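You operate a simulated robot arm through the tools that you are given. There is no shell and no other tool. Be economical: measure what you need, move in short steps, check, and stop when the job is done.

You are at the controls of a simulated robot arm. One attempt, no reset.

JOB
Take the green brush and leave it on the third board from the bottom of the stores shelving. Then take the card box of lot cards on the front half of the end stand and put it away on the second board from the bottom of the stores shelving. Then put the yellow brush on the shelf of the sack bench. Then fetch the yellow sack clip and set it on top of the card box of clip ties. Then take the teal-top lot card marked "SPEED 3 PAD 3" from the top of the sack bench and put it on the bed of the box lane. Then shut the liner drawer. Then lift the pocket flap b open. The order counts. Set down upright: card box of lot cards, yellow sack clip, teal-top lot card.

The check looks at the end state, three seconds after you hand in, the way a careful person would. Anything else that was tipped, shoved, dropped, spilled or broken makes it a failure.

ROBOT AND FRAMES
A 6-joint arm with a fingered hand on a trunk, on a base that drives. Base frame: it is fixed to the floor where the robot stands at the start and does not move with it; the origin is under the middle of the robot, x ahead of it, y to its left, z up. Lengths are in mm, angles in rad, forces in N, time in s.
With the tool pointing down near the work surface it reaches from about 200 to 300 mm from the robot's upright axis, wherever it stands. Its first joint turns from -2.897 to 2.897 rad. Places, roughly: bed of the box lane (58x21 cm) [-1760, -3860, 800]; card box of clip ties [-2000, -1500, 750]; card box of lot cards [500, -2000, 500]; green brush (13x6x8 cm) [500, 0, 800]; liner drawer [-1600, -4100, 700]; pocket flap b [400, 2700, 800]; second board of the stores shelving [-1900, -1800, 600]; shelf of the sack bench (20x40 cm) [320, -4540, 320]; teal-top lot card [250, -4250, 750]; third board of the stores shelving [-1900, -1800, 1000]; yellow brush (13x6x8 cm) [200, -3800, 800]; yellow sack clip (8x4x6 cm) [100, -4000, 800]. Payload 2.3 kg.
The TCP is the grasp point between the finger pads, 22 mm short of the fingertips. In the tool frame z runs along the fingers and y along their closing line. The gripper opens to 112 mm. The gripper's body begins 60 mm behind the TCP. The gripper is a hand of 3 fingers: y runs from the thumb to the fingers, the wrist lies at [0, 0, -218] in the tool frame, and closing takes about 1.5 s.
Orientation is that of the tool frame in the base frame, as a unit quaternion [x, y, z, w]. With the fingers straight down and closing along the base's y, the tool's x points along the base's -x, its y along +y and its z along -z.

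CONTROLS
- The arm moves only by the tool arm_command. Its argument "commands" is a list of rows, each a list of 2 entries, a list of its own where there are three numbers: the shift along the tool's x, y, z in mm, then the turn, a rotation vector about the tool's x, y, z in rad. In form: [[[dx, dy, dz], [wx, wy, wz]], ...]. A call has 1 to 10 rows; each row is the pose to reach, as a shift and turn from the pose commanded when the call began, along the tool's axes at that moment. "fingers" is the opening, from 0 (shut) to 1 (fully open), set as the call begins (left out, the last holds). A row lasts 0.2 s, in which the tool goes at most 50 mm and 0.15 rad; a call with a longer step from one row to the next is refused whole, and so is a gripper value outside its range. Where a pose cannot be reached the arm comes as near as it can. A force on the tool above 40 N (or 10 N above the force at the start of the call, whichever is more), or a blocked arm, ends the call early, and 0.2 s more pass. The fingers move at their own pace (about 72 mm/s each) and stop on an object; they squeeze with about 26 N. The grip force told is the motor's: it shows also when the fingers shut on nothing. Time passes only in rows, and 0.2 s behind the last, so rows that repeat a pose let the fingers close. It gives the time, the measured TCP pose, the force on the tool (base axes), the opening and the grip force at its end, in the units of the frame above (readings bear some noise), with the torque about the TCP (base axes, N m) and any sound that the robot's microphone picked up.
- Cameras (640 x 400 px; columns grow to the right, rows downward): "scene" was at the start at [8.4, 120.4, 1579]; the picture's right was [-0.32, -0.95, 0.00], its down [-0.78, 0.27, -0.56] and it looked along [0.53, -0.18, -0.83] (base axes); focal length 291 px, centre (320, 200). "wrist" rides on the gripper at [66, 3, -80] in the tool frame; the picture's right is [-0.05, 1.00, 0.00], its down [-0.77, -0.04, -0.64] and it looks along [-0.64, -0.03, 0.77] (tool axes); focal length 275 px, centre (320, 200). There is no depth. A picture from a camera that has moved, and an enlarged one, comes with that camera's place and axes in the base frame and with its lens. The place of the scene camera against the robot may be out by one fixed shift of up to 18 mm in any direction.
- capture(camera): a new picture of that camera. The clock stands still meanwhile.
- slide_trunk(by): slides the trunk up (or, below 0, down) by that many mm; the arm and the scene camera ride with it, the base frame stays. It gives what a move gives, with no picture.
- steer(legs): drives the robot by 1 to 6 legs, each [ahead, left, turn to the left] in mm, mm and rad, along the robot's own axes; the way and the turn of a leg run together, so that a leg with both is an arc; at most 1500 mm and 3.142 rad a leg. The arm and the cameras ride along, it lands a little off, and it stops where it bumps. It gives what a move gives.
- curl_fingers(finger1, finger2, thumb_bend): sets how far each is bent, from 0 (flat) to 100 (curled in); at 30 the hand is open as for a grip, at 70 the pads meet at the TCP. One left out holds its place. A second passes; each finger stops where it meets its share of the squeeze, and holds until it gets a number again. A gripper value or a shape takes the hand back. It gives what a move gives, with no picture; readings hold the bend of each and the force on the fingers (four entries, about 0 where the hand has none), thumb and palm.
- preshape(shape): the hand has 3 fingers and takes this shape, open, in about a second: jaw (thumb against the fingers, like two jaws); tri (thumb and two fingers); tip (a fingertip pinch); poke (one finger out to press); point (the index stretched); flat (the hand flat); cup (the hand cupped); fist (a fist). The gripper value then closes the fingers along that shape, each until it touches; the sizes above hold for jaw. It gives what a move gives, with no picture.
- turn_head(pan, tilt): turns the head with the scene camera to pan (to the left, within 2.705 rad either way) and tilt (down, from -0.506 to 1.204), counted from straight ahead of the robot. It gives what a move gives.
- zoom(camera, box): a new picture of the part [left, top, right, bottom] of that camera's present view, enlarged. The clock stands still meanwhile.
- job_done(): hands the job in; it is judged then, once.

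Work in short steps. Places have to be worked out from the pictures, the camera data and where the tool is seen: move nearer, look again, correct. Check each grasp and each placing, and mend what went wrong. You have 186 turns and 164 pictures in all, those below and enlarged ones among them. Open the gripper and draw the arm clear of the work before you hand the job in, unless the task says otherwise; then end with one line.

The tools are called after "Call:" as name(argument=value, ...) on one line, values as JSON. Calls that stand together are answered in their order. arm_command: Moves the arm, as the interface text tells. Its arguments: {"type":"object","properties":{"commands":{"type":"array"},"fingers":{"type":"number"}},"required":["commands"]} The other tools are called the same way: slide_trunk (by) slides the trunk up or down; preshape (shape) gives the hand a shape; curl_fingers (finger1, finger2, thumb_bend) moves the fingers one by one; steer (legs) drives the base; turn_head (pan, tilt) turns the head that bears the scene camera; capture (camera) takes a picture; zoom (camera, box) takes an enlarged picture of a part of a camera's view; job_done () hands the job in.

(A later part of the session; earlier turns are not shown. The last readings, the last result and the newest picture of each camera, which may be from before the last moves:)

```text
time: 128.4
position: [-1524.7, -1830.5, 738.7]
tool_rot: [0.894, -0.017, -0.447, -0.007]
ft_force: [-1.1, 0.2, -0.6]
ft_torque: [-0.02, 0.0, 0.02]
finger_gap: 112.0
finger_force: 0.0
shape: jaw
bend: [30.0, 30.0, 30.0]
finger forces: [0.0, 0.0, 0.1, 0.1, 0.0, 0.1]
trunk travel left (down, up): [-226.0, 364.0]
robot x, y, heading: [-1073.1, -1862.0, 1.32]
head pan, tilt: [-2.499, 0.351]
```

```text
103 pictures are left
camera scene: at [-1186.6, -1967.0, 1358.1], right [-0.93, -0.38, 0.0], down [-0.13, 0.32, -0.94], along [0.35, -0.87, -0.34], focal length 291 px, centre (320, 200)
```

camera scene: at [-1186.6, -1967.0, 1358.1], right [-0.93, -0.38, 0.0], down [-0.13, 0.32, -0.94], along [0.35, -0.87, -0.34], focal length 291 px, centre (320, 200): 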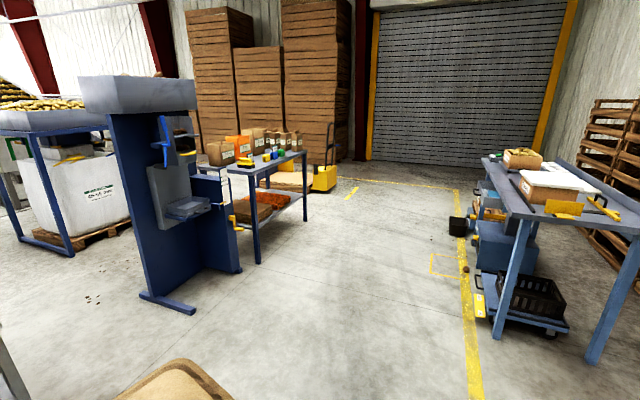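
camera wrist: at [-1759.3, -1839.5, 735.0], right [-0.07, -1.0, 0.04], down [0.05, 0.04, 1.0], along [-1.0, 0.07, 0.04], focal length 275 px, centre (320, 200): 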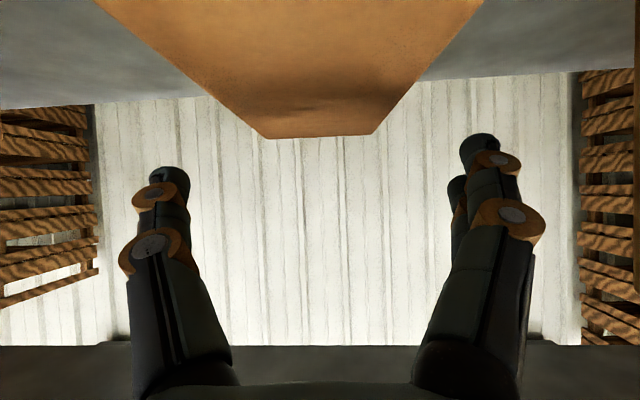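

Both shelving placements look right. Next is the sack bench (front edge x≈145, y from -3770 to -4740). Working flank-on gives me better reach, so I keep the arm on my left, raise the trunk, turn about and drive toward it.

Call:
slide_trunk(by=300)

Call:
steer(legs=[[0, 0, -3.1], [951, 545, 0], [900, 480, 0]])

Call:
turn_head(pan=1.75, tilt=0.7)

Call:
capture(camera="scene")

```text
time: 131.4
position: [-1524.5, -1832.0, 1039.7]
tool_rot: [0.894, -0.018, -0.447, -0.006]
ft_force: [-0.3, -0.4, -0.7]
ft_torque: [0.01, -0.02, 0.02]
finger_gap: 112.1
finger_force: 0.0
shape: jaw
bend: [30.0, 30.0, 30.0]
finger forces: [0.1, 0.1, 0.0, 0.0, 0.0, 0.0]
trunk travel left (down, up): [-526.0, 64.0]
robot x, y, heading: [-1069.8, -1859.9, 1.316]
head pan, tilt: [-2.499, 0.351]
```

```text
time: 149.2
position: [-50.9, -3922.8, 1039.7]
tool_rot: [0.0, 0.895, 0.003, 0.447]
ft_force: [0.0, 0.5, -0.5]
ft_torque: [0.0, -0.02, 0.0]
finger_gap: 111.9
finger_force: 0.0
shape: jaw
bend: [30.0, 30.0, 30.0]
finger forces: [0.0, 0.1, 0.1, 0.0, 0.0, 0.0]
trunk travel left (down, up): [-526.0, 64.0]
robot x, y, heading: [-505.0, -3912.6, -1.782]
head pan, tilt: [-2.499, 0.351]
```

```text
time: 152.7
position: [-50.0, -3921.9, 1038.7]
tool_rot: [0.0, 0.895, 0.002, 0.447]
ft_force: [0.6, 0.2, 0.0]
ft_torque: [0.04, 0.01, 0.01]
finger_gap: 111.8
finger_force: 0.1
shape: jaw
bend: [30.0, 30.0, 30.0]
finger forces: [0.0, 0.1, 0.0, 0.0, 0.0, 0.0]
trunk travel left (down, up): [-526.0, 64.0]
robot x, y, heading: [-504.7, -3910.3, -1.782]
head pan, tilt: [1.751, 0.7]
```

```text
102 pictures are left
camera scene: at [-267.6, -3882.3, 1626.6], right [-0.03, -1.0, 0.0], down [-0.64, 0.02, -0.76], along [0.76, -0.03, -0.64], focal length 291 px, centre (320, 200)
```

scene: 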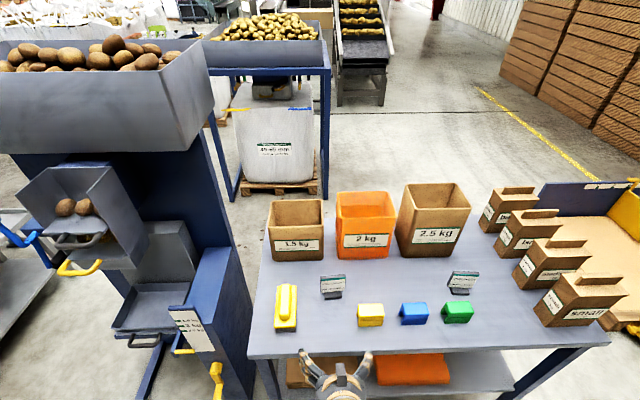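

A clear view of the sack bench: yellow brush at left (long axis along x), yellow clip, two lot cards. I zoom in on these.

Call:
zoom(camera="scene", box=[240, 250, 400, 350])

Call:
zoom(camera="scene", box=[300, 260, 500, 330])

Call:
zoom(camera="scene", box=[240, 330, 560, 400])

```text
4.00 times, centred on (320, 300) of scene
camera zoom: at [-267.6, -3882.3, 1626.6], right [-0.03, -1.0, 0.0], down [-0.64, 0.02, -0.76], along [0.76, -0.03, -0.64], focal length 1162 px, centre (320, -200)
```

zoom: 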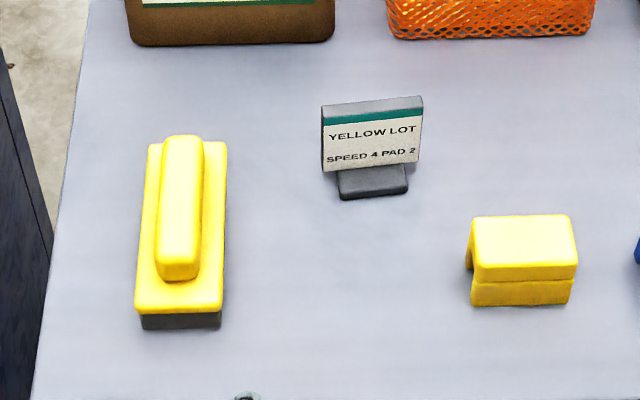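

```text
3.20 times, centred on (400, 295) of scene
camera zoom: at [-267.6, -3882.3, 1626.6], right [-0.03, -1.0, 0.0], down [-0.64, 0.02, -0.76], along [0.76, -0.03, -0.64], focal length 930 px, centre (64, -104)
```

zoom: 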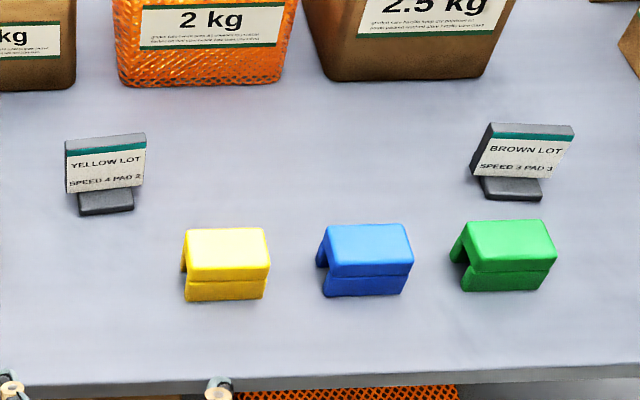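

```text
2.00 times, centred on (400, 365) of scene
camera zoom: at [-267.6, -3882.3, 1626.6], right [-0.03, -1.0, 0.0], down [-0.64, 0.02, -0.76], along [0.76, -0.03, -0.64], focal length 581 px, centre (160, -130)
```

zoom: 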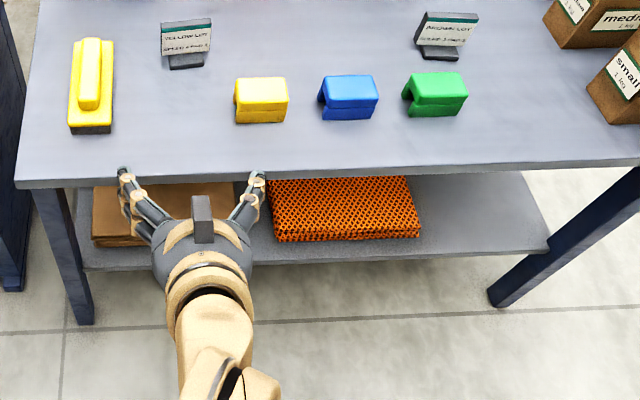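

The target card is "BROWN LOT SPEED 3 PAD 3" (right). Yellow brush: x 153–283, centre y≈-3795, bench top z≈750. I drive so the hand is just short of it, lower to z≈880 and check by wrist camera.

Call:
steer(legs=[[-173, 200, 0]])

Call:
slide_trunk(by=-160)

Call:
capture(camera="wrist")

Call:
turn_head(pan=1.75, tilt=1.0)

Call:
capture(camera="scene")

```text
time: 154.6
position: [179.8, -3798.5, 1037.6]
tool_rot: [0.002, 0.894, 0.001, 0.447]
ft_force: [0.1, -0.8, -0.8]
ft_torque: [-0.02, 0.02, -0.02]
finger_gap: 112.2
finger_force: 0.1
shape: jaw
bend: [30.0, 30.0, 30.0]
finger forces: [0.0, 0.0, 0.0, 0.1, 0.1, 0.0]
trunk travel left (down, up): [-526.0, 64.0]
robot x, y, heading: [-273.1, -3780.5, -1.791]
head pan, tilt: [1.751, 0.7]
```

```text
time: 156.4
position: [178.7, -3799.5, 878.9]
tool_rot: [0.002, 0.894, 0.001, 0.447]
ft_force: [-0.1, 0.4, -0.3]
ft_torque: [-0.02, -0.01, 0.02]
finger_gap: 112.0
finger_force: 0.1
shape: jaw
bend: [30.0, 30.0, 30.0]
finger forces: [0.0, 0.0, 0.0, 0.1, 0.0, 0.0]
trunk travel left (down, up): [-366.0, 224.0]
robot x, y, heading: [-276.1, -3784.0, -1.791]
head pan, tilt: [1.751, 0.7]
```

```text
98 pictures are left
camera wrist: at [75.8, -3793.7, 875.1], right [0.03, 1.0, 0.04], down [-0.05, -0.04, 1.0], along [1.0, -0.03, 0.04], focal length 275 px, centre (320, 200)
```

wrist: 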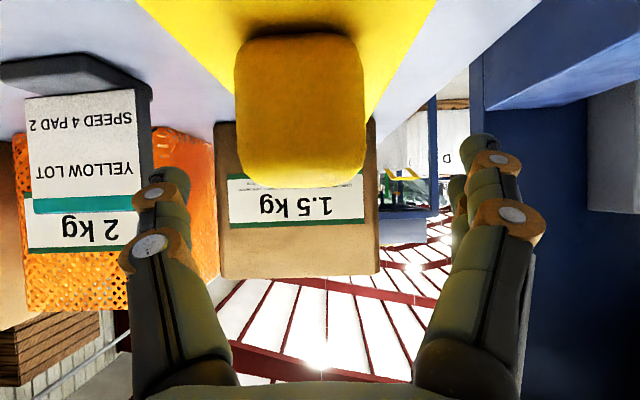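

```text
time: 157.2
position: [179.0, -3798.7, 879.0]
tool_rot: [0.003, 0.895, 0.001, 0.446]
ft_force: [0.5, -0.5, -0.4]
ft_torque: [-0.02, 0.01, 0.0]
finger_gap: 112.2
finger_force: 0.0
shape: jaw
bend: [30.0, 30.0, 30.0]
finger forces: [0.0, 0.0, 0.0, 0.0, 0.0, 0.1]
trunk travel left (down, up): [-366.0, 224.0]
robot x, y, heading: [-273.8, -3786.7, -1.792]
head pan, tilt: [1.751, 1.0]
```

```text
97 pictures are left
camera scene: at [-53.7, -3756.9, 1443.3], right [-0.04, -1.0, 0.0], down [-0.84, 0.03, -0.54], along [0.54, -0.02, -0.84], focal length 291 px, centre (320, 200)
```

scene: 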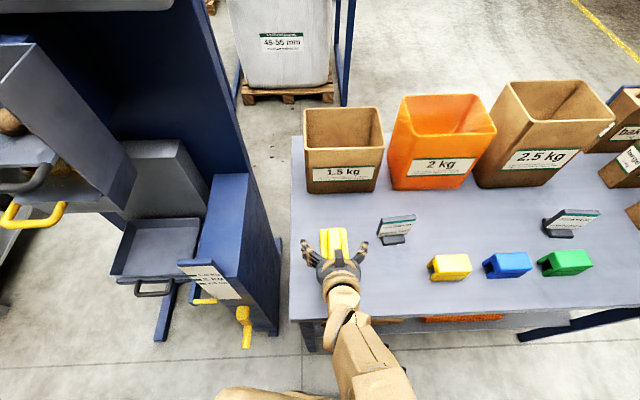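

The wrist view shows the brush handle's top at z≈872, so the bench top is really ≈793, and the handle runs x≈149–249. I go 20 mm forward and 18 mm down.

Call:
arm_command(commands=[[[-12, -1, 16], [0, 0, 0]], [[-12, -1, 16], [0, 0, 0]]])

Call:
slide_trunk(by=-18)

Call:
capture(camera="wrist")

Call:
zoom(camera="scene", box=[270, 210, 410, 300])

```text
time: 157.8
position: [198.1, -3799.2, 878.4]
tool_rot: [0.003, 0.895, 0.001, 0.447]
ft_force: [0.0, 0.3, -0.2]
ft_torque: [-0.02, -0.01, 0.0]
finger_gap: 111.8
finger_force: 0.0
shape: jaw
bend: [30.0, 30.0, 30.0]
finger forces: [0.0, 0.0, 0.0, 0.0, 0.1, 0.0]
trunk travel left (down, up): [-366.0, 224.0]
robot x, y, heading: [-275.6, -3786.8, -1.794]
head pan, tilt: [1.751, 1.0]
```

```text
time: 158.4
position: [198.0, -3799.4, 861.6]
tool_rot: [0.002, 0.895, 0.002, 0.447]
ft_force: [0.5, 0.2, 0.6]
ft_torque: [0.02, 0.01, 0.0]
finger_gap: 112.1
finger_force: 0.0
shape: jaw
bend: [30.0, 30.0, 30.0]
finger forces: [0.1, 0.0, 0.0, 0.0, 0.0, 0.1]
trunk travel left (down, up): [-348.0, 242.0]
robot x, y, heading: [-271.8, -3783.9, -1.79]
head pan, tilt: [1.751, 1.0]
```

```text
96 pictures are left
camera wrist: at [95.0, -3794.7, 857.3], right [0.03, 1.0, 0.04], down [-0.05, -0.04, 1.0], along [1.0, -0.03, 0.04], focal length 275 px, centre (320, 200)
```

wrist: 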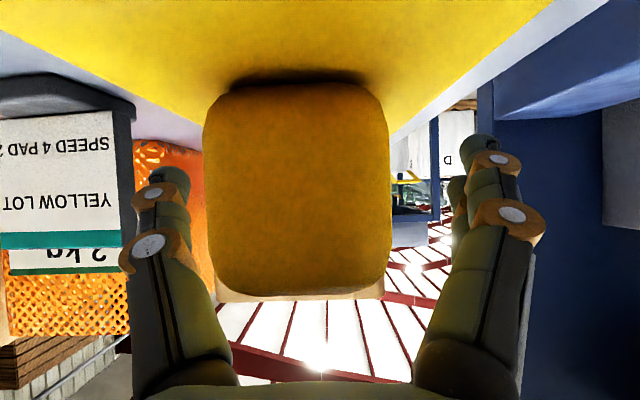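

```text
4.44 times, centred on (340, 255) of scene
camera zoom: at [-53.9, -3756.9, 1425.2], right [-0.04, -1.0, 0.0], down [-0.84, 0.03, -0.54], along [0.54, -0.02, -0.84], focal length 1292 px, centre (231, -44)
```

zoom: 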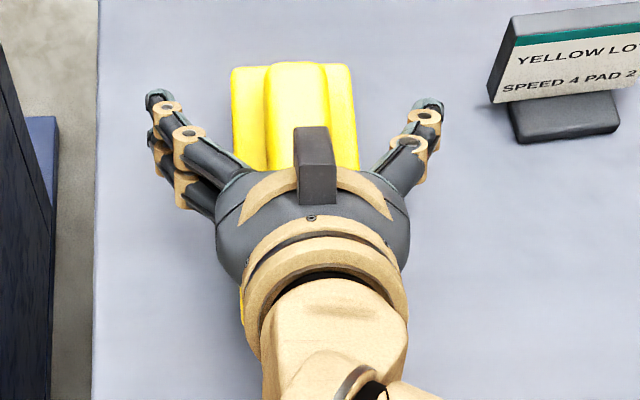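

Handle occupies z≈838–877, centred between the fingers. I raise 3 mm so the tips clear the body, then close.

Call:
slide_trunk(by=3)

Call:
arm_command(commands=[[[0, 0, 0], [0, 0, 0]], [[0, 0, 0], [0, 0, 0]], [[0, 0, 0], [0, 0, 0]], [[0, 0, 0], [0, 0, 0]], [[0, 0, 0], [0, 0, 0]], [[0, 0, 0], [0, 0, 0]], [[0, 0, 0], [0, 0, 0]], [[0, 0, 0], [0, 0, 0]]], fingers=0)

Call:
slide_trunk(by=25)

Call:
zoom(camera="scene", box=[270, 210, 410, 300])

Call:
capture(camera="wrist")

```text
time: 158.9
position: [197.7, -3800.2, 864.8]
tool_rot: [0.001, 0.895, 0.002, 0.447]
ft_force: [-0.6, 0.1, 0.2]
ft_torque: [0.02, 0.01, 0.04]
finger_gap: 112.1
finger_force: 0.0
shape: jaw
bend: [30.0, 30.0, 30.0]
finger forces: [0.0, 0.0, 0.0, 0.0, 0.0, 0.0]
trunk travel left (down, up): [-351.0, 239.0]
robot x, y, heading: [-276.0, -3783.2, -1.793]
head pan, tilt: [1.751, 1.0]
```

```text
time: 160.8
position: [198.9, -3799.7, 863.9]
tool_rot: [0.003, 0.894, 0.0, 0.447]
ft_force: [0.9, 0.1, -0.4]
ft_torque: [-0.01, -0.01, -0.02]
finger_gap: 26.1
finger_force: 26.1
shape: jaw
bend: [75.0, 73.0, 70.0]
finger forces: [9.4, 14.3, 0.1, 0.1, 23.5, 0.0]
trunk travel left (down, up): [-351.0, 239.0]
robot x, y, heading: [-276.8, -3786.3, -1.792]
head pan, tilt: [1.751, 1.0]
```

```text
time: 161.5
position: [198.8, -3800.6, 889.8]
tool_rot: [0.002, 0.895, 0.001, 0.447]
ft_force: [-0.5, 0.7, -1.7]
ft_torque: [0.0, -0.03, 0.01]
finger_gap: 25.4
finger_force: 26.1
shape: jaw
bend: [75.0, 73.0, 70.0]
finger forces: [9.0, 14.4, 0.0, 0.0, 23.6, 0.0]
trunk travel left (down, up): [-376.0, 214.0]
robot x, y, heading: [-272.6, -3785.5, -1.795]
head pan, tilt: [1.751, 1.0]
```

```text
4.44 times, centred on (340, 255) of scene
camera zoom: at [-53.3, -3756.9, 1453.3], right [-0.04, -1.0, 0.0], down [-0.84, 0.03, -0.54], along [0.54, -0.02, -0.84], focal length 1292 px, centre (231, -44)
```

zoom: 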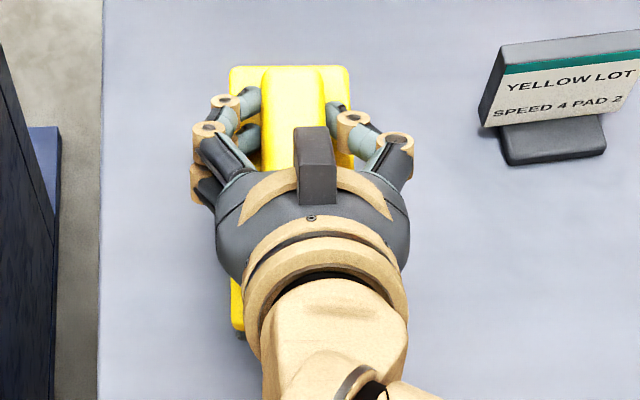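

```text
93 pictures are left
camera wrist: at [95.4, -3794.7, 885.2], right [0.03, 1.0, 0.04], down [-0.05, -0.04, 1.0], along [1.0, -0.03, 0.04], focal length 275 px, centre (320, 200)
```

wrist: 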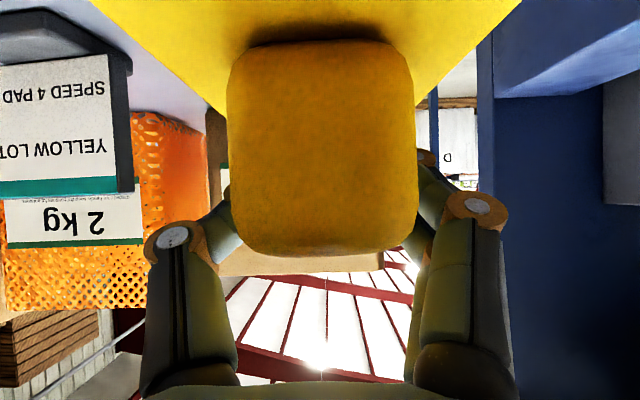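

Held. I raise slightly, back out from the bench and move along it to the free right part of the lower shelf.

Call:
slide_trunk(by=40)

Call:
steer(legs=[[73, -322, 0], [727, 164, 0]])

Call:
slide_trunk(by=-400)

Call:
turn_head(pan=1.75, tilt=0.75)

Call:
capture(camera="scene")

Call:
capture(camera="wrist")

```text
time: 162.3
position: [198.6, -3798.4, 929.3]
tool_rot: [0.003, 0.894, 0.001, 0.447]
ft_force: [0.8, -0.4, -1.3]
ft_torque: [-0.02, -0.05, 0.01]
finger_gap: 25.8
finger_force: 25.9
shape: jaw
bend: [75.0, 73.0, 70.0]
finger forces: [9.1, 14.5, 0.0, 0.0, 23.5, 0.1]
trunk travel left (down, up): [-416.0, 174.0]
robot x, y, heading: [-275.9, -3785.3, -1.789]
head pan, tilt: [1.751, 1.0]
```

```text
time: 168.1
position: [-127.2, -4546.7, 929.0]
tool_rot: [0.004, 0.895, 0.0, 0.447]
ft_force: [-0.6, -0.2, -1.3]
ft_torque: [0.0, -0.03, -0.04]
finger_gap: 25.6
finger_force: 25.9
shape: jaw
bend: [75.0, 73.0, 70.0]
finger forces: [9.1, 14.5, 0.0, 0.0, 23.6, 0.0]
trunk travel left (down, up): [-416.0, 174.0]
robot x, y, heading: [-600.8, -4535.6, -1.791]
head pan, tilt: [1.751, 1.0]
```

```text
time: 171.9
position: [-127.4, -4546.4, 528.9]
tool_rot: [0.004, 0.894, 0.0, 0.447]
ft_force: [0.0, 0.0, -1.6]
ft_torque: [0.02, 0.0, 0.01]
finger_gap: 25.5
finger_force: 26.3
shape: jaw
bend: [75.0, 73.0, 70.0]
finger forces: [9.2, 14.5, 0.1, 0.0, 23.6, 0.0]
trunk travel left (down, up): [-16.0, 574.0]
robot x, y, heading: [-599.1, -4534.1, -1.793]
head pan, tilt: [1.751, 1.0]
```

```text
time: 172.7
position: [-127.7, -4547.3, 529.1]
tool_rot: [0.004, 0.895, 0.0, 0.446]
ft_force: [-0.3, -0.5, -2.8]
ft_torque: [0.01, -0.05, 0.02]
finger_gap: 25.6
finger_force: 26.3
shape: jaw
bend: [75.0, 73.0, 70.0]
finger forces: [9.2, 14.5, 0.0, 0.0, 23.6, 0.0]
trunk travel left (down, up): [-16.0, 574.0]
robot x, y, heading: [-602.1, -4529.4, -1.796]
head pan, tilt: [1.751, 0.75]
```

```text
92 pictures are left
camera scene: at [-365.3, -4504.2, 1112.3], right [-0.04, -1.0, 0.0], down [-0.68, 0.03, -0.73], along [0.73, -0.03, -0.68], focal length 291 px, centre (320, 200)
```

scene: 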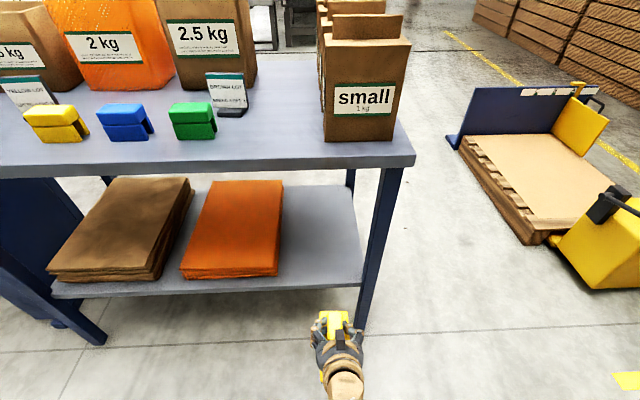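

```text
91 pictures are left
camera wrist: at [-229.9, -4542.0, 525.2], right [0.04, 1.0, 0.04], down [-0.05, -0.04, 1.0], along [1.0, -0.04, 0.04], focal length 275 px, centre (320, 200)
```

wrist: 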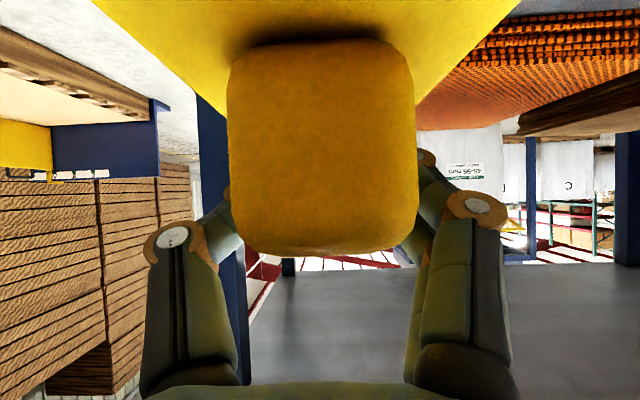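

The free part of the shelf is y≈-4395 to -4645, front edge x≈102, z≈330. I lower the arm 90 mm here outside the bench first.

Call:
arm_command(commands=[[[24, 0, 18], [0, 0, 0]], [[48, 0, 36], [0, 0, 0]], [[72, 0, 54], [0, 0, 0]], [[72, 0, 54], [0, 0, 0]]])

Call:
capture(camera="scene")

```text
time: 173.7
position: [-127.5, -4547.8, 436.9]
tool_rot: [0.004, 0.895, 0.001, 0.447]
ft_force: [0.5, 0.4, -2.6]
ft_torque: [0.0, -0.06, -0.03]
finger_gap: 25.7
finger_force: 25.9
shape: jaw
bend: [75.0, 73.0, 70.0]
finger forces: [9.2, 14.5, 0.0, 0.0, 23.5, 0.0]
trunk travel left (down, up): [-16.0, 574.0]
robot x, y, heading: [-599.2, -4530.0, -1.796]
head pan, tilt: [1.751, 0.75]
```

```text
90 pictures are left
camera scene: at [-365.2, -4504.2, 1112.3], right [-0.04, -1.0, 0.0], down [-0.68, 0.03, -0.73], along [0.73, -0.03, -0.68], focal length 291 px, centre (320, 200)
```

scene: 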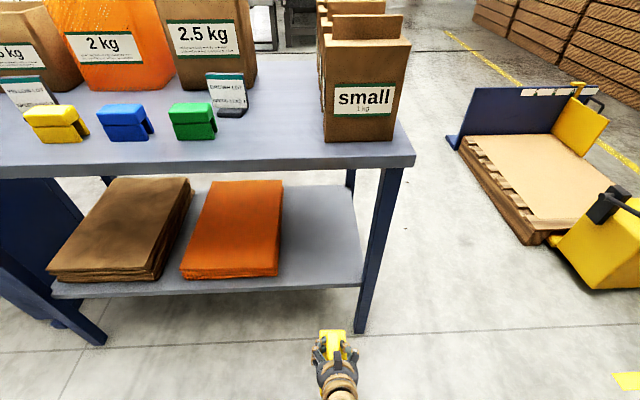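

I go half-way, staying just outside the shelf edge, and look.

Call:
steer(legs=[[-55, 141, 0]])

Call:
capture(camera="wrist")

Call:
capture(camera="scene")

```text
time: 175.1
position: [23.5, -4521.7, 438.2]
tool_rot: [0.002, 0.894, 0.001, 0.447]
ft_force: [-0.7, 0.2, -1.4]
ft_torque: [-0.03, -0.04, 0.01]
finger_gap: 25.6
finger_force: 25.9
shape: jaw
bend: [75.0, 73.0, 70.0]
finger forces: [9.2, 14.4, 0.0, 0.0, 23.5, 0.1]
trunk travel left (down, up): [-16.0, 574.0]
robot x, y, heading: [-446.9, -4506.9, -1.791]
head pan, tilt: [1.751, 0.75]
```

```text
89 pictures are left
camera wrist: at [-79.9, -4517.0, 434.5], right [0.03, 1.0, 0.04], down [-0.05, -0.04, 1.0], along [1.0, -0.03, 0.04], focal length 275 px, centre (320, 200)
```

wrist: 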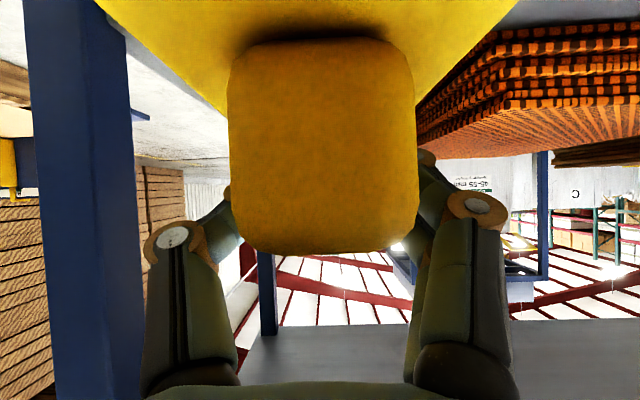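

```text
88 pictures are left
camera scene: at [-214.7, -4480.1, 1112.4], right [-0.04, -1.0, 0.0], down [-0.68, 0.03, -0.73], along [0.73, -0.03, -0.68], focal length 291 px, centre (320, 200)
```

scene: 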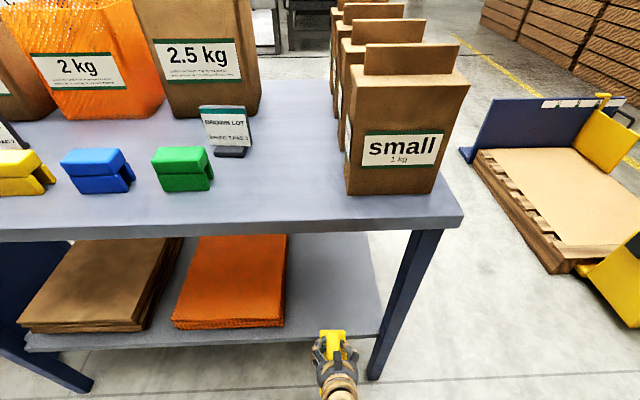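

Shelf z≈308, front edge x≈110; the hand has over 50 mm to spare both sides. I slide in 180 mm.

Call:
steer(legs=[[-20, 88, 0], [-20, 88, 0]])

Call:
capture(camera="wrist")

Call:
turn_head(pan=1.75, tilt=1.1)

Call:
capture(camera="scene")

```text
time: 176.9
position: [202.8, -4520.7, 438.4]
tool_rot: [0.003, 0.895, 0.0, 0.447]
ft_force: [-0.3, 0.9, -1.9]
ft_torque: [0.0, -0.07, 0.0]
finger_gap: 25.6
finger_force: 26.2
shape: jaw
bend: [75.0, 73.0, 70.0]
finger forces: [9.1, 14.5, 0.0, 0.1, 23.5, 0.1]
trunk travel left (down, up): [-16.0, 574.0]
robot x, y, heading: [-266.9, -4508.3, -1.79]
head pan, tilt: [1.751, 0.75]
```

```text
87 pictures are left
camera wrist: at [99.4, -4516.1, 434.5], right [0.03, 1.0, 0.04], down [-0.05, -0.04, 1.0], along [1.0, -0.03, 0.04], focal length 275 px, centre (320, 200)
```

wrist: 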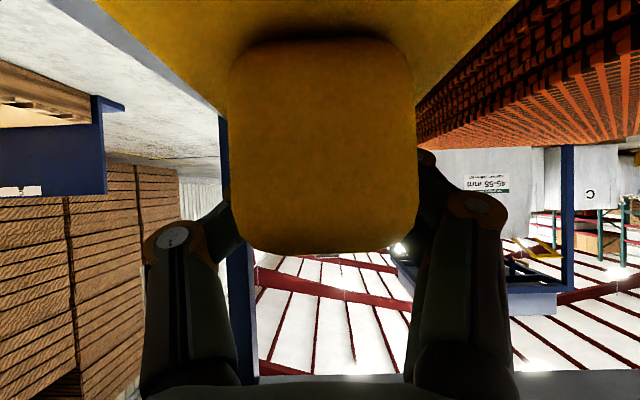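

```text
time: 177.7
position: [202.4, -4519.9, 438.6]
tool_rot: [0.002, 0.895, 0.002, 0.447]
ft_force: [0.5, 0.2, -1.5]
ft_torque: [0.01, -0.04, 0.02]
finger_gap: 26.0
finger_force: 25.6
shape: jaw
bend: [75.0, 73.0, 70.0]
finger forces: [9.1, 14.4, 0.0, 0.0, 23.6, 0.0]
trunk travel left (down, up): [-16.0, 574.0]
robot x, y, heading: [-272.9, -4506.7, -1.789]
head pan, tilt: [1.751, 1.1]
```

```text
86 pictures are left
camera scene: at [-54.9, -4478.6, 1086.7], right [-0.04, -1.0, 0.0], down [-0.89, 0.03, -0.45], along [0.45, -0.02, -0.89], focal length 291 px, centre (320, 200)
```

scene: 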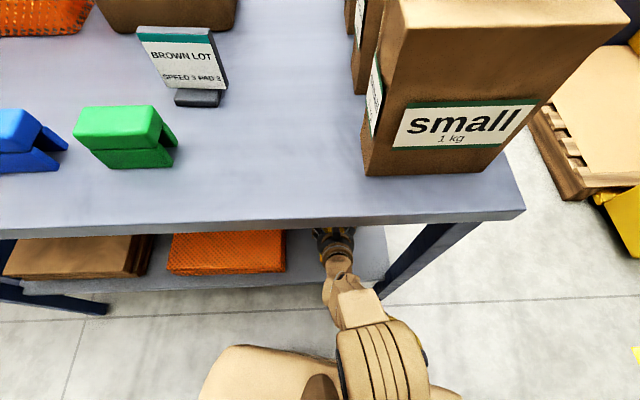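

I lower: the last trunk travel, then the arm in steps until contact.

Call:
slide_trunk(by=-16)

Call:
arm_command(commands=[[[12, 0, 9], [0, 0, 0]], [[20, 0, 15], [0, 0, 0]], [[24, 0, 18], [0, 0, 0]], [[28, 0, 21], [0, 0, 0]], [[32, 0, 24], [0, 0, 0]], [[36, 0, 27], [0, 0, 0]], [[40, 0, 30], [0, 0, 0]], [[44, 0, 33], [0, 0, 0]]])

```text
time: 178.3
position: [202.2, -4521.1, 422.9]
tool_rot: [0.003, 0.895, 0.001, 0.447]
ft_force: [0.1, -0.4, -2.0]
ft_torque: [0.04, -0.03, -0.02]
finger_gap: 25.7
finger_force: 26.1
shape: jaw
bend: [75.0, 73.0, 70.0]
finger forces: [9.1, 14.4, 0.0, 0.0, 23.6, 0.0]
trunk travel left (down, up): [0.0, 590.0]
robot x, y, heading: [-270.7, -4506.0, -1.789]
head pan, tilt: [1.751, 1.1]
```

```text
time: 179.7
position: [207.0, -4519.4, 387.6]
tool_rot: [0.002, 0.89, 0.001, 0.456]
ft_force: [-1.3, -0.5, 23.9]
ft_torque: [0.23, -0.25, -0.04]
finger_gap: 26.5
finger_force: 26.2
shape: jaw
bend: [76.0, 73.0, 71.0]
finger forces: [21.3, 15.5, 0.0, 0.0, 27.1, 0.0]
trunk travel left (down, up): [0.0, 590.0]
robot x, y, heading: [-270.9, -4507.5, -1.788]
head pan, tilt: [1.751, 1.1]
stopped in row 6: the force on the tool passed its limit at 45 N (the readings are from after the stop); the commanded pose is now the measured one
```

Contact at TCP z≈388. I ease the load, then open.

Call:
arm_command(commands=[[[-1.6, 0, -1.2], [0, 0, 0]], [[-1.6, 0, -1.2], [0, 0, 0]]])

Call:
arm_command(commands=[[[0, 0, 0], [0, 0, 0]], [[0, 0, 0], [0, 0, 0]], [[0, 0, 0], [0, 0, 0]]], fingers=0.55)

Call:
capture(camera="wrist")

```text
time: 180.3
position: [205.9, -4520.0, 387.2]
tool_rot: [0.001, 0.89, 0.002, 0.455]
ft_force: [6.7, 2.5, 22.4]
ft_torque: [0.31, -0.38, 0.03]
finger_gap: 26.2
finger_force: 26.0
shape: jaw
bend: [76.0, 73.0, 71.0]
finger forces: [23.1, 15.8, 0.1, 0.0, 24.3, 0.2]
trunk travel left (down, up): [0.0, 590.0]
robot x, y, heading: [-271.7, -4506.6, -1.791]
head pan, tilt: [1.751, 1.1]
```

```text
time: 181.1
position: [205.2, -4521.5, 387.3]
tool_rot: [0.002, 0.891, 0.002, 0.454]
ft_force: [5.5, -4.4, 25.2]
ft_torque: [0.38, -0.3, -0.18]
finger_gap: 55.7
finger_force: 0.0
shape: jaw
bend: [78.0, 72.0, 70.0]
finger forces: [25.4, 0.0, 0.1, 0.0, 0.0, 0.0]
trunk travel left (down, up): [0.0, 590.0]
robot x, y, heading: [-269.3, -4504.2, -1.793]
head pan, tilt: [1.751, 1.1]
```

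```text
85 pictures are left
camera wrist: at [101.9, -4516.7, 381.8], right [0.03, 1.0, 0.04], down [-0.06, -0.04, 1.0], along [1.0, -0.03, 0.06], focal length 275 px, centre (320, 200)
```

wrist: 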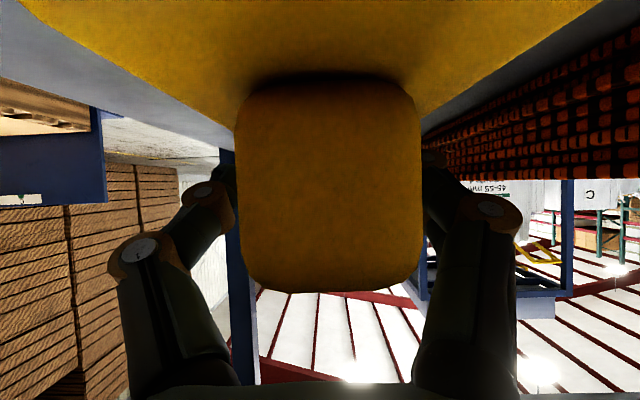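

Finger 1 is still pressing down on the brush body; I raise 6 mm, then open fully.

Call:
arm_command(commands=[[[-2.4, 0, -1.8], [0, 0, 0]], [[-4.8, 0, -3.6], [0, 0, 0]], [[-4.8, 0, -3.6], [0, 0, 0]]])

Call:
arm_command(commands=[[[0, 0, 0], [0, 0, 0]], [[0, 0, 0], [0, 0, 0]], [[0, 0, 0], [0, 0, 0]], [[0, 0, 0], [0, 0, 0]]], fingers=1)

Call:
capture(camera="wrist")

```text
time: 181.9
position: [205.2, -4520.8, 390.5]
tool_rot: [0.001, 0.893, 0.002, 0.45]
ft_force: [-0.5, -0.1, 0.1]
ft_torque: [0.01, 0.02, 0.0]
finger_gap: 61.1
finger_force: 0.1
shape: jaw
bend: [72.0, 72.0, 70.0]
finger forces: [0.0, 0.0, 0.0, 0.0, 0.0, 0.0]
trunk travel left (down, up): [0.0, 590.0]
robot x, y, heading: [-271.3, -4507.6, -1.789]
head pan, tilt: [1.751, 1.1]
```

```text
time: 182.9
position: [204.5, -4521.3, 391.0]
tool_rot: [0.001, 0.892, 0.002, 0.452]
ft_force: [-1.0, 0.3, 0.2]
ft_torque: [0.04, -0.02, 0.04]
finger_gap: 111.7
finger_force: 0.1
shape: jaw
bend: [30.0, 30.0, 30.0]
finger forces: [0.0, 0.1, 0.1, 0.0, 0.0, 0.0]
trunk travel left (down, up): [0.0, 590.0]
robot x, y, heading: [-271.7, -4506.2, -1.786]
head pan, tilt: [1.751, 1.1]
```

```text
84 pictures are left
camera wrist: at [101.9, -4516.2, 386.3], right [0.03, 1.0, 0.04], down [-0.06, -0.04, 1.0], along [1.0, -0.03, 0.06], focal length 275 px, centre (320, 200)
```

wrist: 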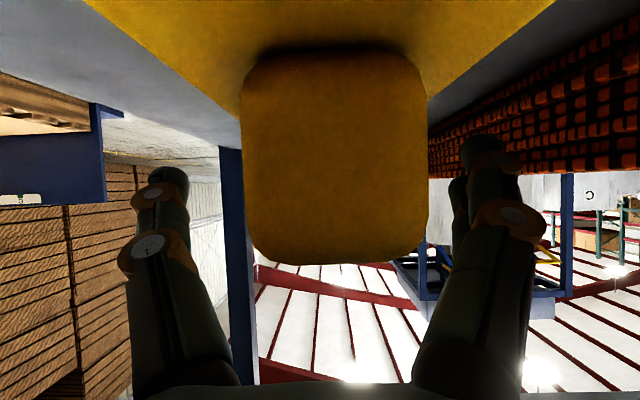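

Released. I raise 45 mm and back straight out, then check the brush.

Call:
slide_trunk(by=45)

Call:
steer(legs=[[72, -330, 0]])

Call:
turn_head(pan=1.75, tilt=0.7)

Call:
capture(camera="scene")

```text
time: 183.8
position: [205.8, -4521.2, 437.7]
tool_rot: [0.002, 0.891, 0.001, 0.453]
ft_force: [0.6, -0.5, 0.6]
ft_torque: [-0.02, -0.03, -0.01]
finger_gap: 111.6
finger_force: 0.0
shape: jaw
bend: [30.0, 30.0, 30.0]
finger forces: [0.1, 0.0, 0.0, 0.1, 0.0, 0.1]
trunk travel left (down, up): [-45.0, 545.0]
robot x, y, heading: [-268.3, -4512.8, -1.79]
head pan, tilt: [1.751, 1.1]
```

```text
time: 186.0
position: [-136.3, -4518.4, 435.8]
tool_rot: [0.001, 0.892, 0.002, 0.452]
ft_force: [0.5, 0.0, 0.3]
ft_torque: [-0.01, -0.01, 0.02]
finger_gap: 111.9
finger_force: 0.0
shape: jaw
bend: [30.0, 30.0, 30.0]
finger forces: [0.0, 0.0, 0.0, 0.0, 0.1, 0.0]
trunk travel left (down, up): [-45.0, 545.0]
robot x, y, heading: [-609.8, -4510.0, -1.792]
head pan, tilt: [1.751, 1.1]
```

```text
time: 186.9
position: [-134.7, -4519.7, 436.5]
tool_rot: [0.002, 0.892, 0.002, 0.452]
ft_force: [0.4, -1.0, 1.0]
ft_torque: [0.01, 0.0, -0.02]
finger_gap: 112.0
finger_force: 0.0
shape: jaw
bend: [30.0, 30.0, 30.0]
finger forces: [0.0, 0.0, 0.1, 0.0, 0.1, 0.0]
trunk travel left (down, up): [-45.0, 545.0]
robot x, y, heading: [-611.3, -4504.4, -1.79]
head pan, tilt: [1.751, 0.7]
```

```text
83 pictures are left
camera scene: at [-374.2, -4478.0, 1145.6], right [-0.04, -1.0, 0.0], down [-0.64, 0.03, -0.76], along [0.76, -0.03, -0.64], focal length 291 px, centre (320, 200)
```

scene: 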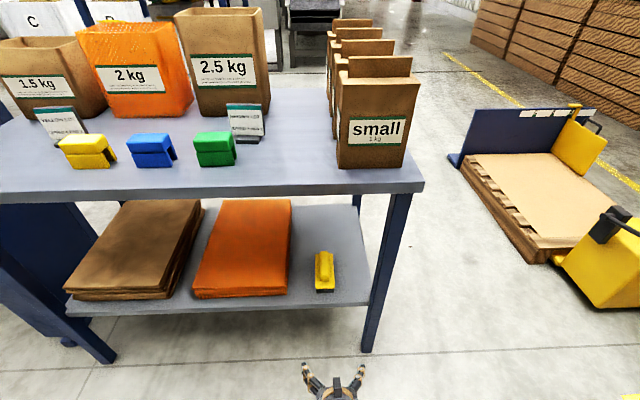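

The yellow brush lies properly on the shelf. Next the yellow clip, near (163, -4048) on the bench top; I raise the trunk, move in front of it and look with the wrist camera.

Call:
slide_trunk(by=470)

Call:
steer(legs=[[-500, 78, 0]])

Call:
turn_head(pan=1.75, tilt=0.95)

Call:
capture(camera="wrist")

Call:
capture(camera="scene")

```text
refused: 470 is not a number from -400 to 400
```

```text
time: 189.8
position: [49.2, -4051.9, 436.3]
tool_rot: [0.005, 0.892, 0.0, 0.452]
ft_force: [-0.2, -0.4, 0.1]
ft_torque: [-0.02, 0.03, 0.0]
finger_gap: 111.6
finger_force: 0.0
shape: jaw
bend: [30.0, 30.0, 30.0]
finger forces: [0.1, 0.0, 0.1, 0.1, 0.1, 0.0]
trunk travel left (down, up): [-45.0, 545.0]
robot x, y, heading: [-426.9, -4037.1, -1.798]
head pan, tilt: [1.751, 0.7]
```

```text
time: 190.6
position: [49.4, -4051.6, 436.2]
tool_rot: [0.005, 0.892, 0.0, 0.453]
ft_force: [-0.4, -0.5, -0.1]
ft_torque: [-0.01, -0.03, 0.01]
finger_gap: 111.7
finger_force: 0.1
shape: jaw
bend: [30.0, 30.0, 30.0]
finger forces: [0.0, 0.0, 0.1, 0.1, 0.0, 0.1]
trunk travel left (down, up): [-45.0, 545.0]
robot x, y, heading: [-423.6, -4035.5, -1.794]
head pan, tilt: [1.751, 0.949]
```

```text
82 pictures are left
camera wrist: at [-53.8, -4047.0, 431.3], right [0.04, 1.0, 0.04], down [-0.06, -0.04, 1.0], along [1.0, -0.04, 0.06], focal length 275 px, centre (320, 200)
```

wrist: 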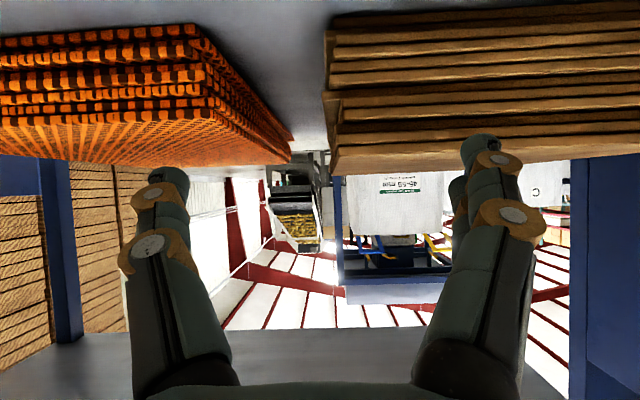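

```text
81 pictures are left
camera scene: at [-201.1, -4008.9, 1126.0], right [-0.05, -1.0, 0.0], down [-0.81, 0.04, -0.58], along [0.58, -0.03, -0.81], focal length 291 px, centre (320, 200)
```

scene: 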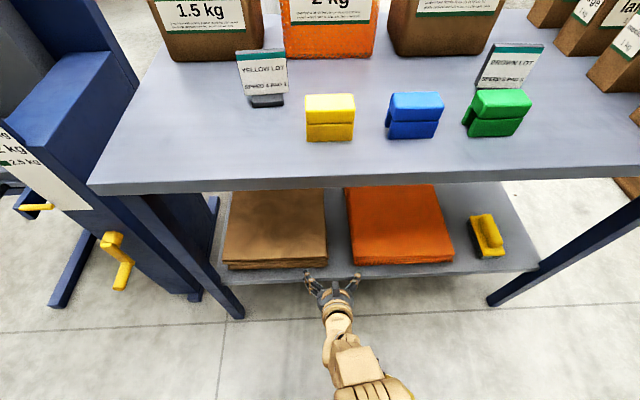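

The slide was refused (limit 400), so the hand is low beside the shelf, untouched. I back off, raise in two steps, and come in again.

Call:
steer(legs=[[35, -155, 0]])

Call:
slide_trunk(by=400)

Call:
slide_trunk(by=80)

Call:
steer(legs=[[-35, 155, 0]])

Call:
capture(camera="wrist")

Call:
capture(camera="scene")

```text
time: 192.0
position: [-107.9, -4053.1, 436.1]
tool_rot: [0.003, 0.892, 0.001, 0.453]
ft_force: [0.8, -0.6, 0.1]
ft_torque: [-0.02, 0.01, -0.02]
finger_gap: 111.8
finger_force: 0.1
shape: jaw
bend: [30.0, 30.0, 30.0]
finger forces: [0.1, 0.1, 0.2, 0.0, 0.1, 0.0]
trunk travel left (down, up): [-45.0, 545.0]
robot x, y, heading: [-580.2, -4037.0, -1.793]
head pan, tilt: [1.751, 0.949]
```

```text
time: 195.8
position: [-107.4, -4053.0, 836.0]
tool_rot: [0.003, 0.891, 0.001, 0.453]
ft_force: [-0.6, 0.4, 0.6]
ft_torque: [0.01, -0.03, 0.01]
finger_gap: 112.0
finger_force: 0.0
shape: jaw
bend: [30.0, 30.0, 30.0]
finger forces: [0.0, 0.1, 0.0, 0.0, 0.1, 0.0]
trunk travel left (down, up): [-445.0, 145.0]
robot x, y, heading: [-586.0, -4034.5, -1.792]
head pan, tilt: [1.751, 0.949]
```

```text
time: 197.0
position: [-106.9, -4051.7, 917.4]
tool_rot: [0.004, 0.892, 0.001, 0.453]
ft_force: [-0.7, 0.6, 0.1]
ft_torque: [0.02, 0.01, 0.0]
finger_gap: 112.0
finger_force: 0.0
shape: jaw
bend: [30.0, 30.0, 30.0]
finger forces: [0.0, 0.1, 0.1, 0.1, 0.0, 0.1]
trunk travel left (down, up): [-525.0, 65.0]
robot x, y, heading: [-581.1, -4035.2, -1.799]
head pan, tilt: [1.751, 0.949]
```

```text
time: 198.4
position: [51.0, -4052.5, 914.5]
tool_rot: [0.004, 0.892, 0.0, 0.452]
ft_force: [0.5, 0.5, 0.0]
ft_torque: [0.01, 0.0, 0.01]
finger_gap: 112.0
finger_force: 0.0
shape: jaw
bend: [30.0, 30.0, 30.0]
finger forces: [0.1, 0.0, 0.0, 0.0, 0.0, 0.1]
trunk travel left (down, up): [-525.0, 65.0]
robot x, y, heading: [-424.3, -4034.3, -1.795]
head pan, tilt: [1.751, 0.949]
```

```text
80 pictures are left
camera wrist: at [-51.5, -4047.5, 911.0], right [0.03, 1.0, 0.04], down [-0.06, -0.04, 1.0], along [1.0, -0.04, 0.06], focal length 275 px, centre (320, 200)
```

wrist: 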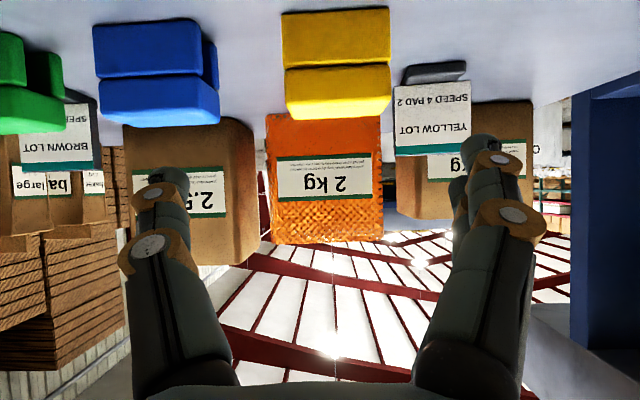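

```text
79 pictures are left
camera scene: at [-198.3, -4009.5, 1605.7], right [-0.04, -1.0, 0.0], down [-0.81, 0.04, -0.58], along [0.58, -0.03, -0.81], focal length 291 px, centre (320, 200)
```

scene: 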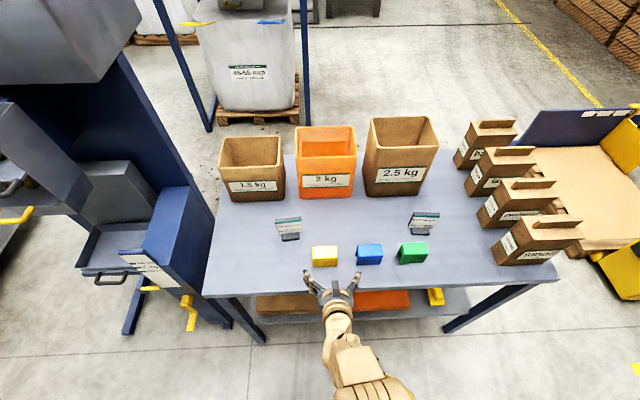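

Clip near face x≈154, centre ≈(174, -4043), top z≈850; the blue clip is 48 mm from its left end, so I use a partly open hand. I move above it with a small yaw correction.

Call:
steer(legs=[[-36, 118, 0.05]])

Call:
arm_command(commands=[[[0, 0, 0], [0, 0, 0]], [[0, 0, 0], [0, 0, 0]]], fingers=0.86)

Call:
slide_trunk(by=-35)

Call:
capture(camera="wrist")

Call:
zoom(camera="scene", box=[260, 200, 420, 300])

```text
time: 199.7
position: [175.0, -4017.3, 916.4]
tool_rot: [-0.02, 0.892, 0.012, 0.451]
ft_force: [-0.4, -0.3, 0.5]
ft_torque: [-0.01, 0.04, 0.0]
finger_gap: 112.0
finger_force: 0.1
shape: jaw
bend: [30.0, 30.0, 30.0]
finger forces: [0.0, 0.0, 0.0, 0.1, 0.1, 0.0]
trunk travel left (down, up): [-525.0, 65.0]
robot x, y, heading: [-305.5, -4022.7, -1.745]
head pan, tilt: [1.751, 0.949]
```

```text
time: 200.3
position: [175.6, -4016.4, 916.5]
tool_rot: [-0.02, 0.892, 0.012, 0.452]
ft_force: [0.6, -0.4, -0.4]
ft_torque: [0.02, 0.0, -0.03]
finger_gap: 96.2
finger_force: 0.0
shape: jaw
bend: [53.0, 53.0, 49.0]
finger forces: [0.0, 0.1, 0.0, 0.1, 0.0, 0.0]
trunk travel left (down, up): [-525.0, 65.0]
robot x, y, heading: [-303.4, -4025.4, -1.744]
head pan, tilt: [1.751, 0.949]
```

```text
time: 201.1
position: [174.1, -4016.0, 881.4]
tool_rot: [-0.02, 0.891, 0.012, 0.453]
ft_force: [0.1, 1.1, 0.8]
ft_torque: [0.01, -0.02, -0.01]
finger_gap: 96.5
finger_force: 0.0
shape: jaw
bend: [53.0, 53.0, 49.0]
finger forces: [0.0, 0.1, 0.0, 0.0, 0.0, 0.0]
trunk travel left (down, up): [-490.0, 100.0]
robot x, y, heading: [-297.1, -4025.5, -1.738]
head pan, tilt: [1.751, 0.949]
```

```text
78 pictures are left
camera wrist: at [71.2, -4016.5, 876.3], right [-0.02, 1.0, 0.04], down [-0.06, -0.04, 1.0], along [1.0, 0.02, 0.06], focal length 275 px, centre (320, 200)
```

wrist: 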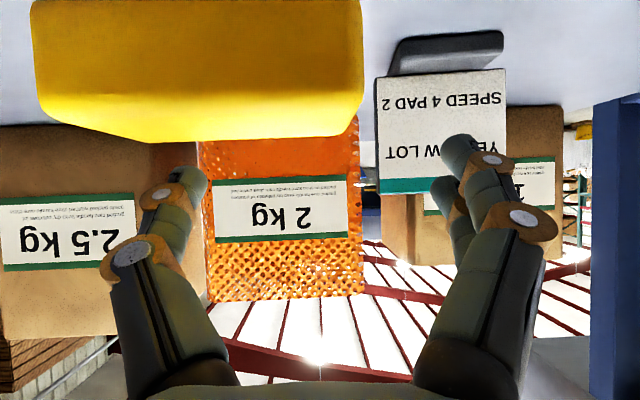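

```text
4.00 times, centred on (340, 250) of scene
camera zoom: at [-78.0, -3986.1, 1570.9], right [0.01, -1.0, 0.0], down [-0.81, -0.01, -0.58], along [0.58, 0.0, -0.81], focal length 1162 px, centre (240, 0)
```

zoom: 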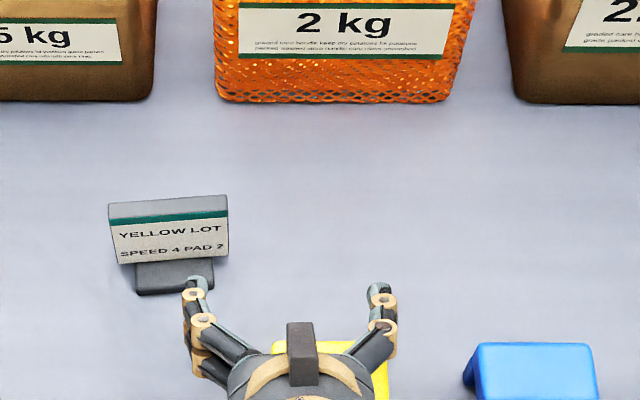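

The base turn moved the hand 24 mm sideways. Clip centre is ≈(160, -4045), top ≈855. I raise 20 mm, shift over, and check again.

Call:
slide_trunk(by=20)

Call:
arm_command(commands=[[[3.5, -14.5, -4.8], [0, 0, 0]], [[7, -29, -9.6], [0, 0, 0]], [[7, -29, -9.6], [0, 0, 0]]])

Call:
capture(camera="wrist")

Call:
turn_head(pan=1.75, tilt=1.15)

Call:
zoom(camera="scene", box=[240, 140, 440, 265])

```text
time: 201.7
position: [172.9, -4017.3, 901.2]
tool_rot: [-0.019, 0.891, 0.012, 0.453]
ft_force: [0.8, -0.1, -0.3]
ft_torque: [0.01, 0.0, 0.0]
finger_gap: 96.5
finger_force: 0.1
shape: jaw
bend: [53.0, 53.0, 49.0]
finger forces: [0.0, 0.0, 0.1, 0.1, 0.0, 0.0]
trunk travel left (down, up): [-510.0, 80.0]
robot x, y, heading: [-299.1, -4026.9, -1.745]
head pan, tilt: [1.751, 0.949]
```

```text
time: 202.5
position: [163.1, -4044.9, 902.0]
tool_rot: [-0.019, 0.892, 0.011, 0.452]
ft_force: [-0.2, 0.4, 0.0]
ft_torque: [-0.01, -0.04, 0.0]
finger_gap: 96.3
finger_force: 0.1
shape: jaw
bend: [53.0, 53.0, 49.0]
finger forces: [0.1, 0.0, 0.0, 0.0, 0.0, 0.0]
trunk travel left (down, up): [-510.0, 80.0]
robot x, y, heading: [-301.7, -4023.7, -1.743]
head pan, tilt: [1.751, 0.949]
```

```text
76 pictures are left
camera wrist: at [60.3, -4045.7, 896.4], right [-0.02, 1.0, 0.04], down [-0.06, -0.04, 1.0], along [1.0, 0.01, 0.06], focal length 275 px, centre (320, 200)
```

wrist: 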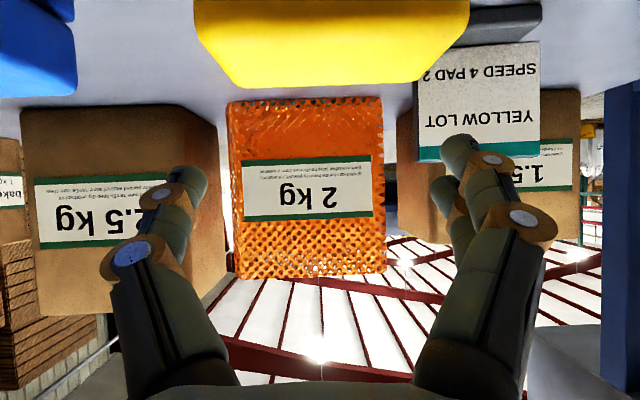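

```text
time: 203.3
position: [163.0, -4044.9, 900.7]
tool_rot: [-0.019, 0.892, 0.012, 0.452]
ft_force: [-0.1, -0.2, 0.2]
ft_torque: [0.01, 0.0, -0.01]
finger_gap: 96.3
finger_force: 0.0
shape: jaw
bend: [53.0, 53.0, 49.0]
finger forces: [0.0, 0.1, 0.1, 0.0, 0.0, 0.0]
trunk travel left (down, up): [-510.0, 80.0]
robot x, y, heading: [-302.2, -4024.7, -1.746]
head pan, tilt: [1.751, 1.15]
```

```text
3.20 times, centred on (340, 202) of scene
camera zoom: at [-90.9, -3986.2, 1577.7], right [0.01, -1.0, 0.0], down [-0.91, -0.01, -0.41], along [0.41, 0.0, -0.91], focal length 930 px, centre (256, 192)
```

zoom: 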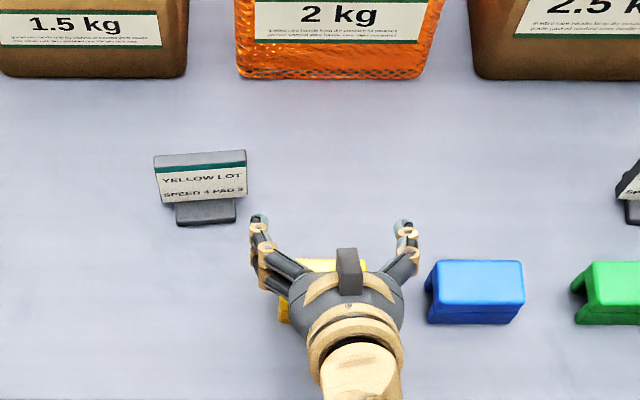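

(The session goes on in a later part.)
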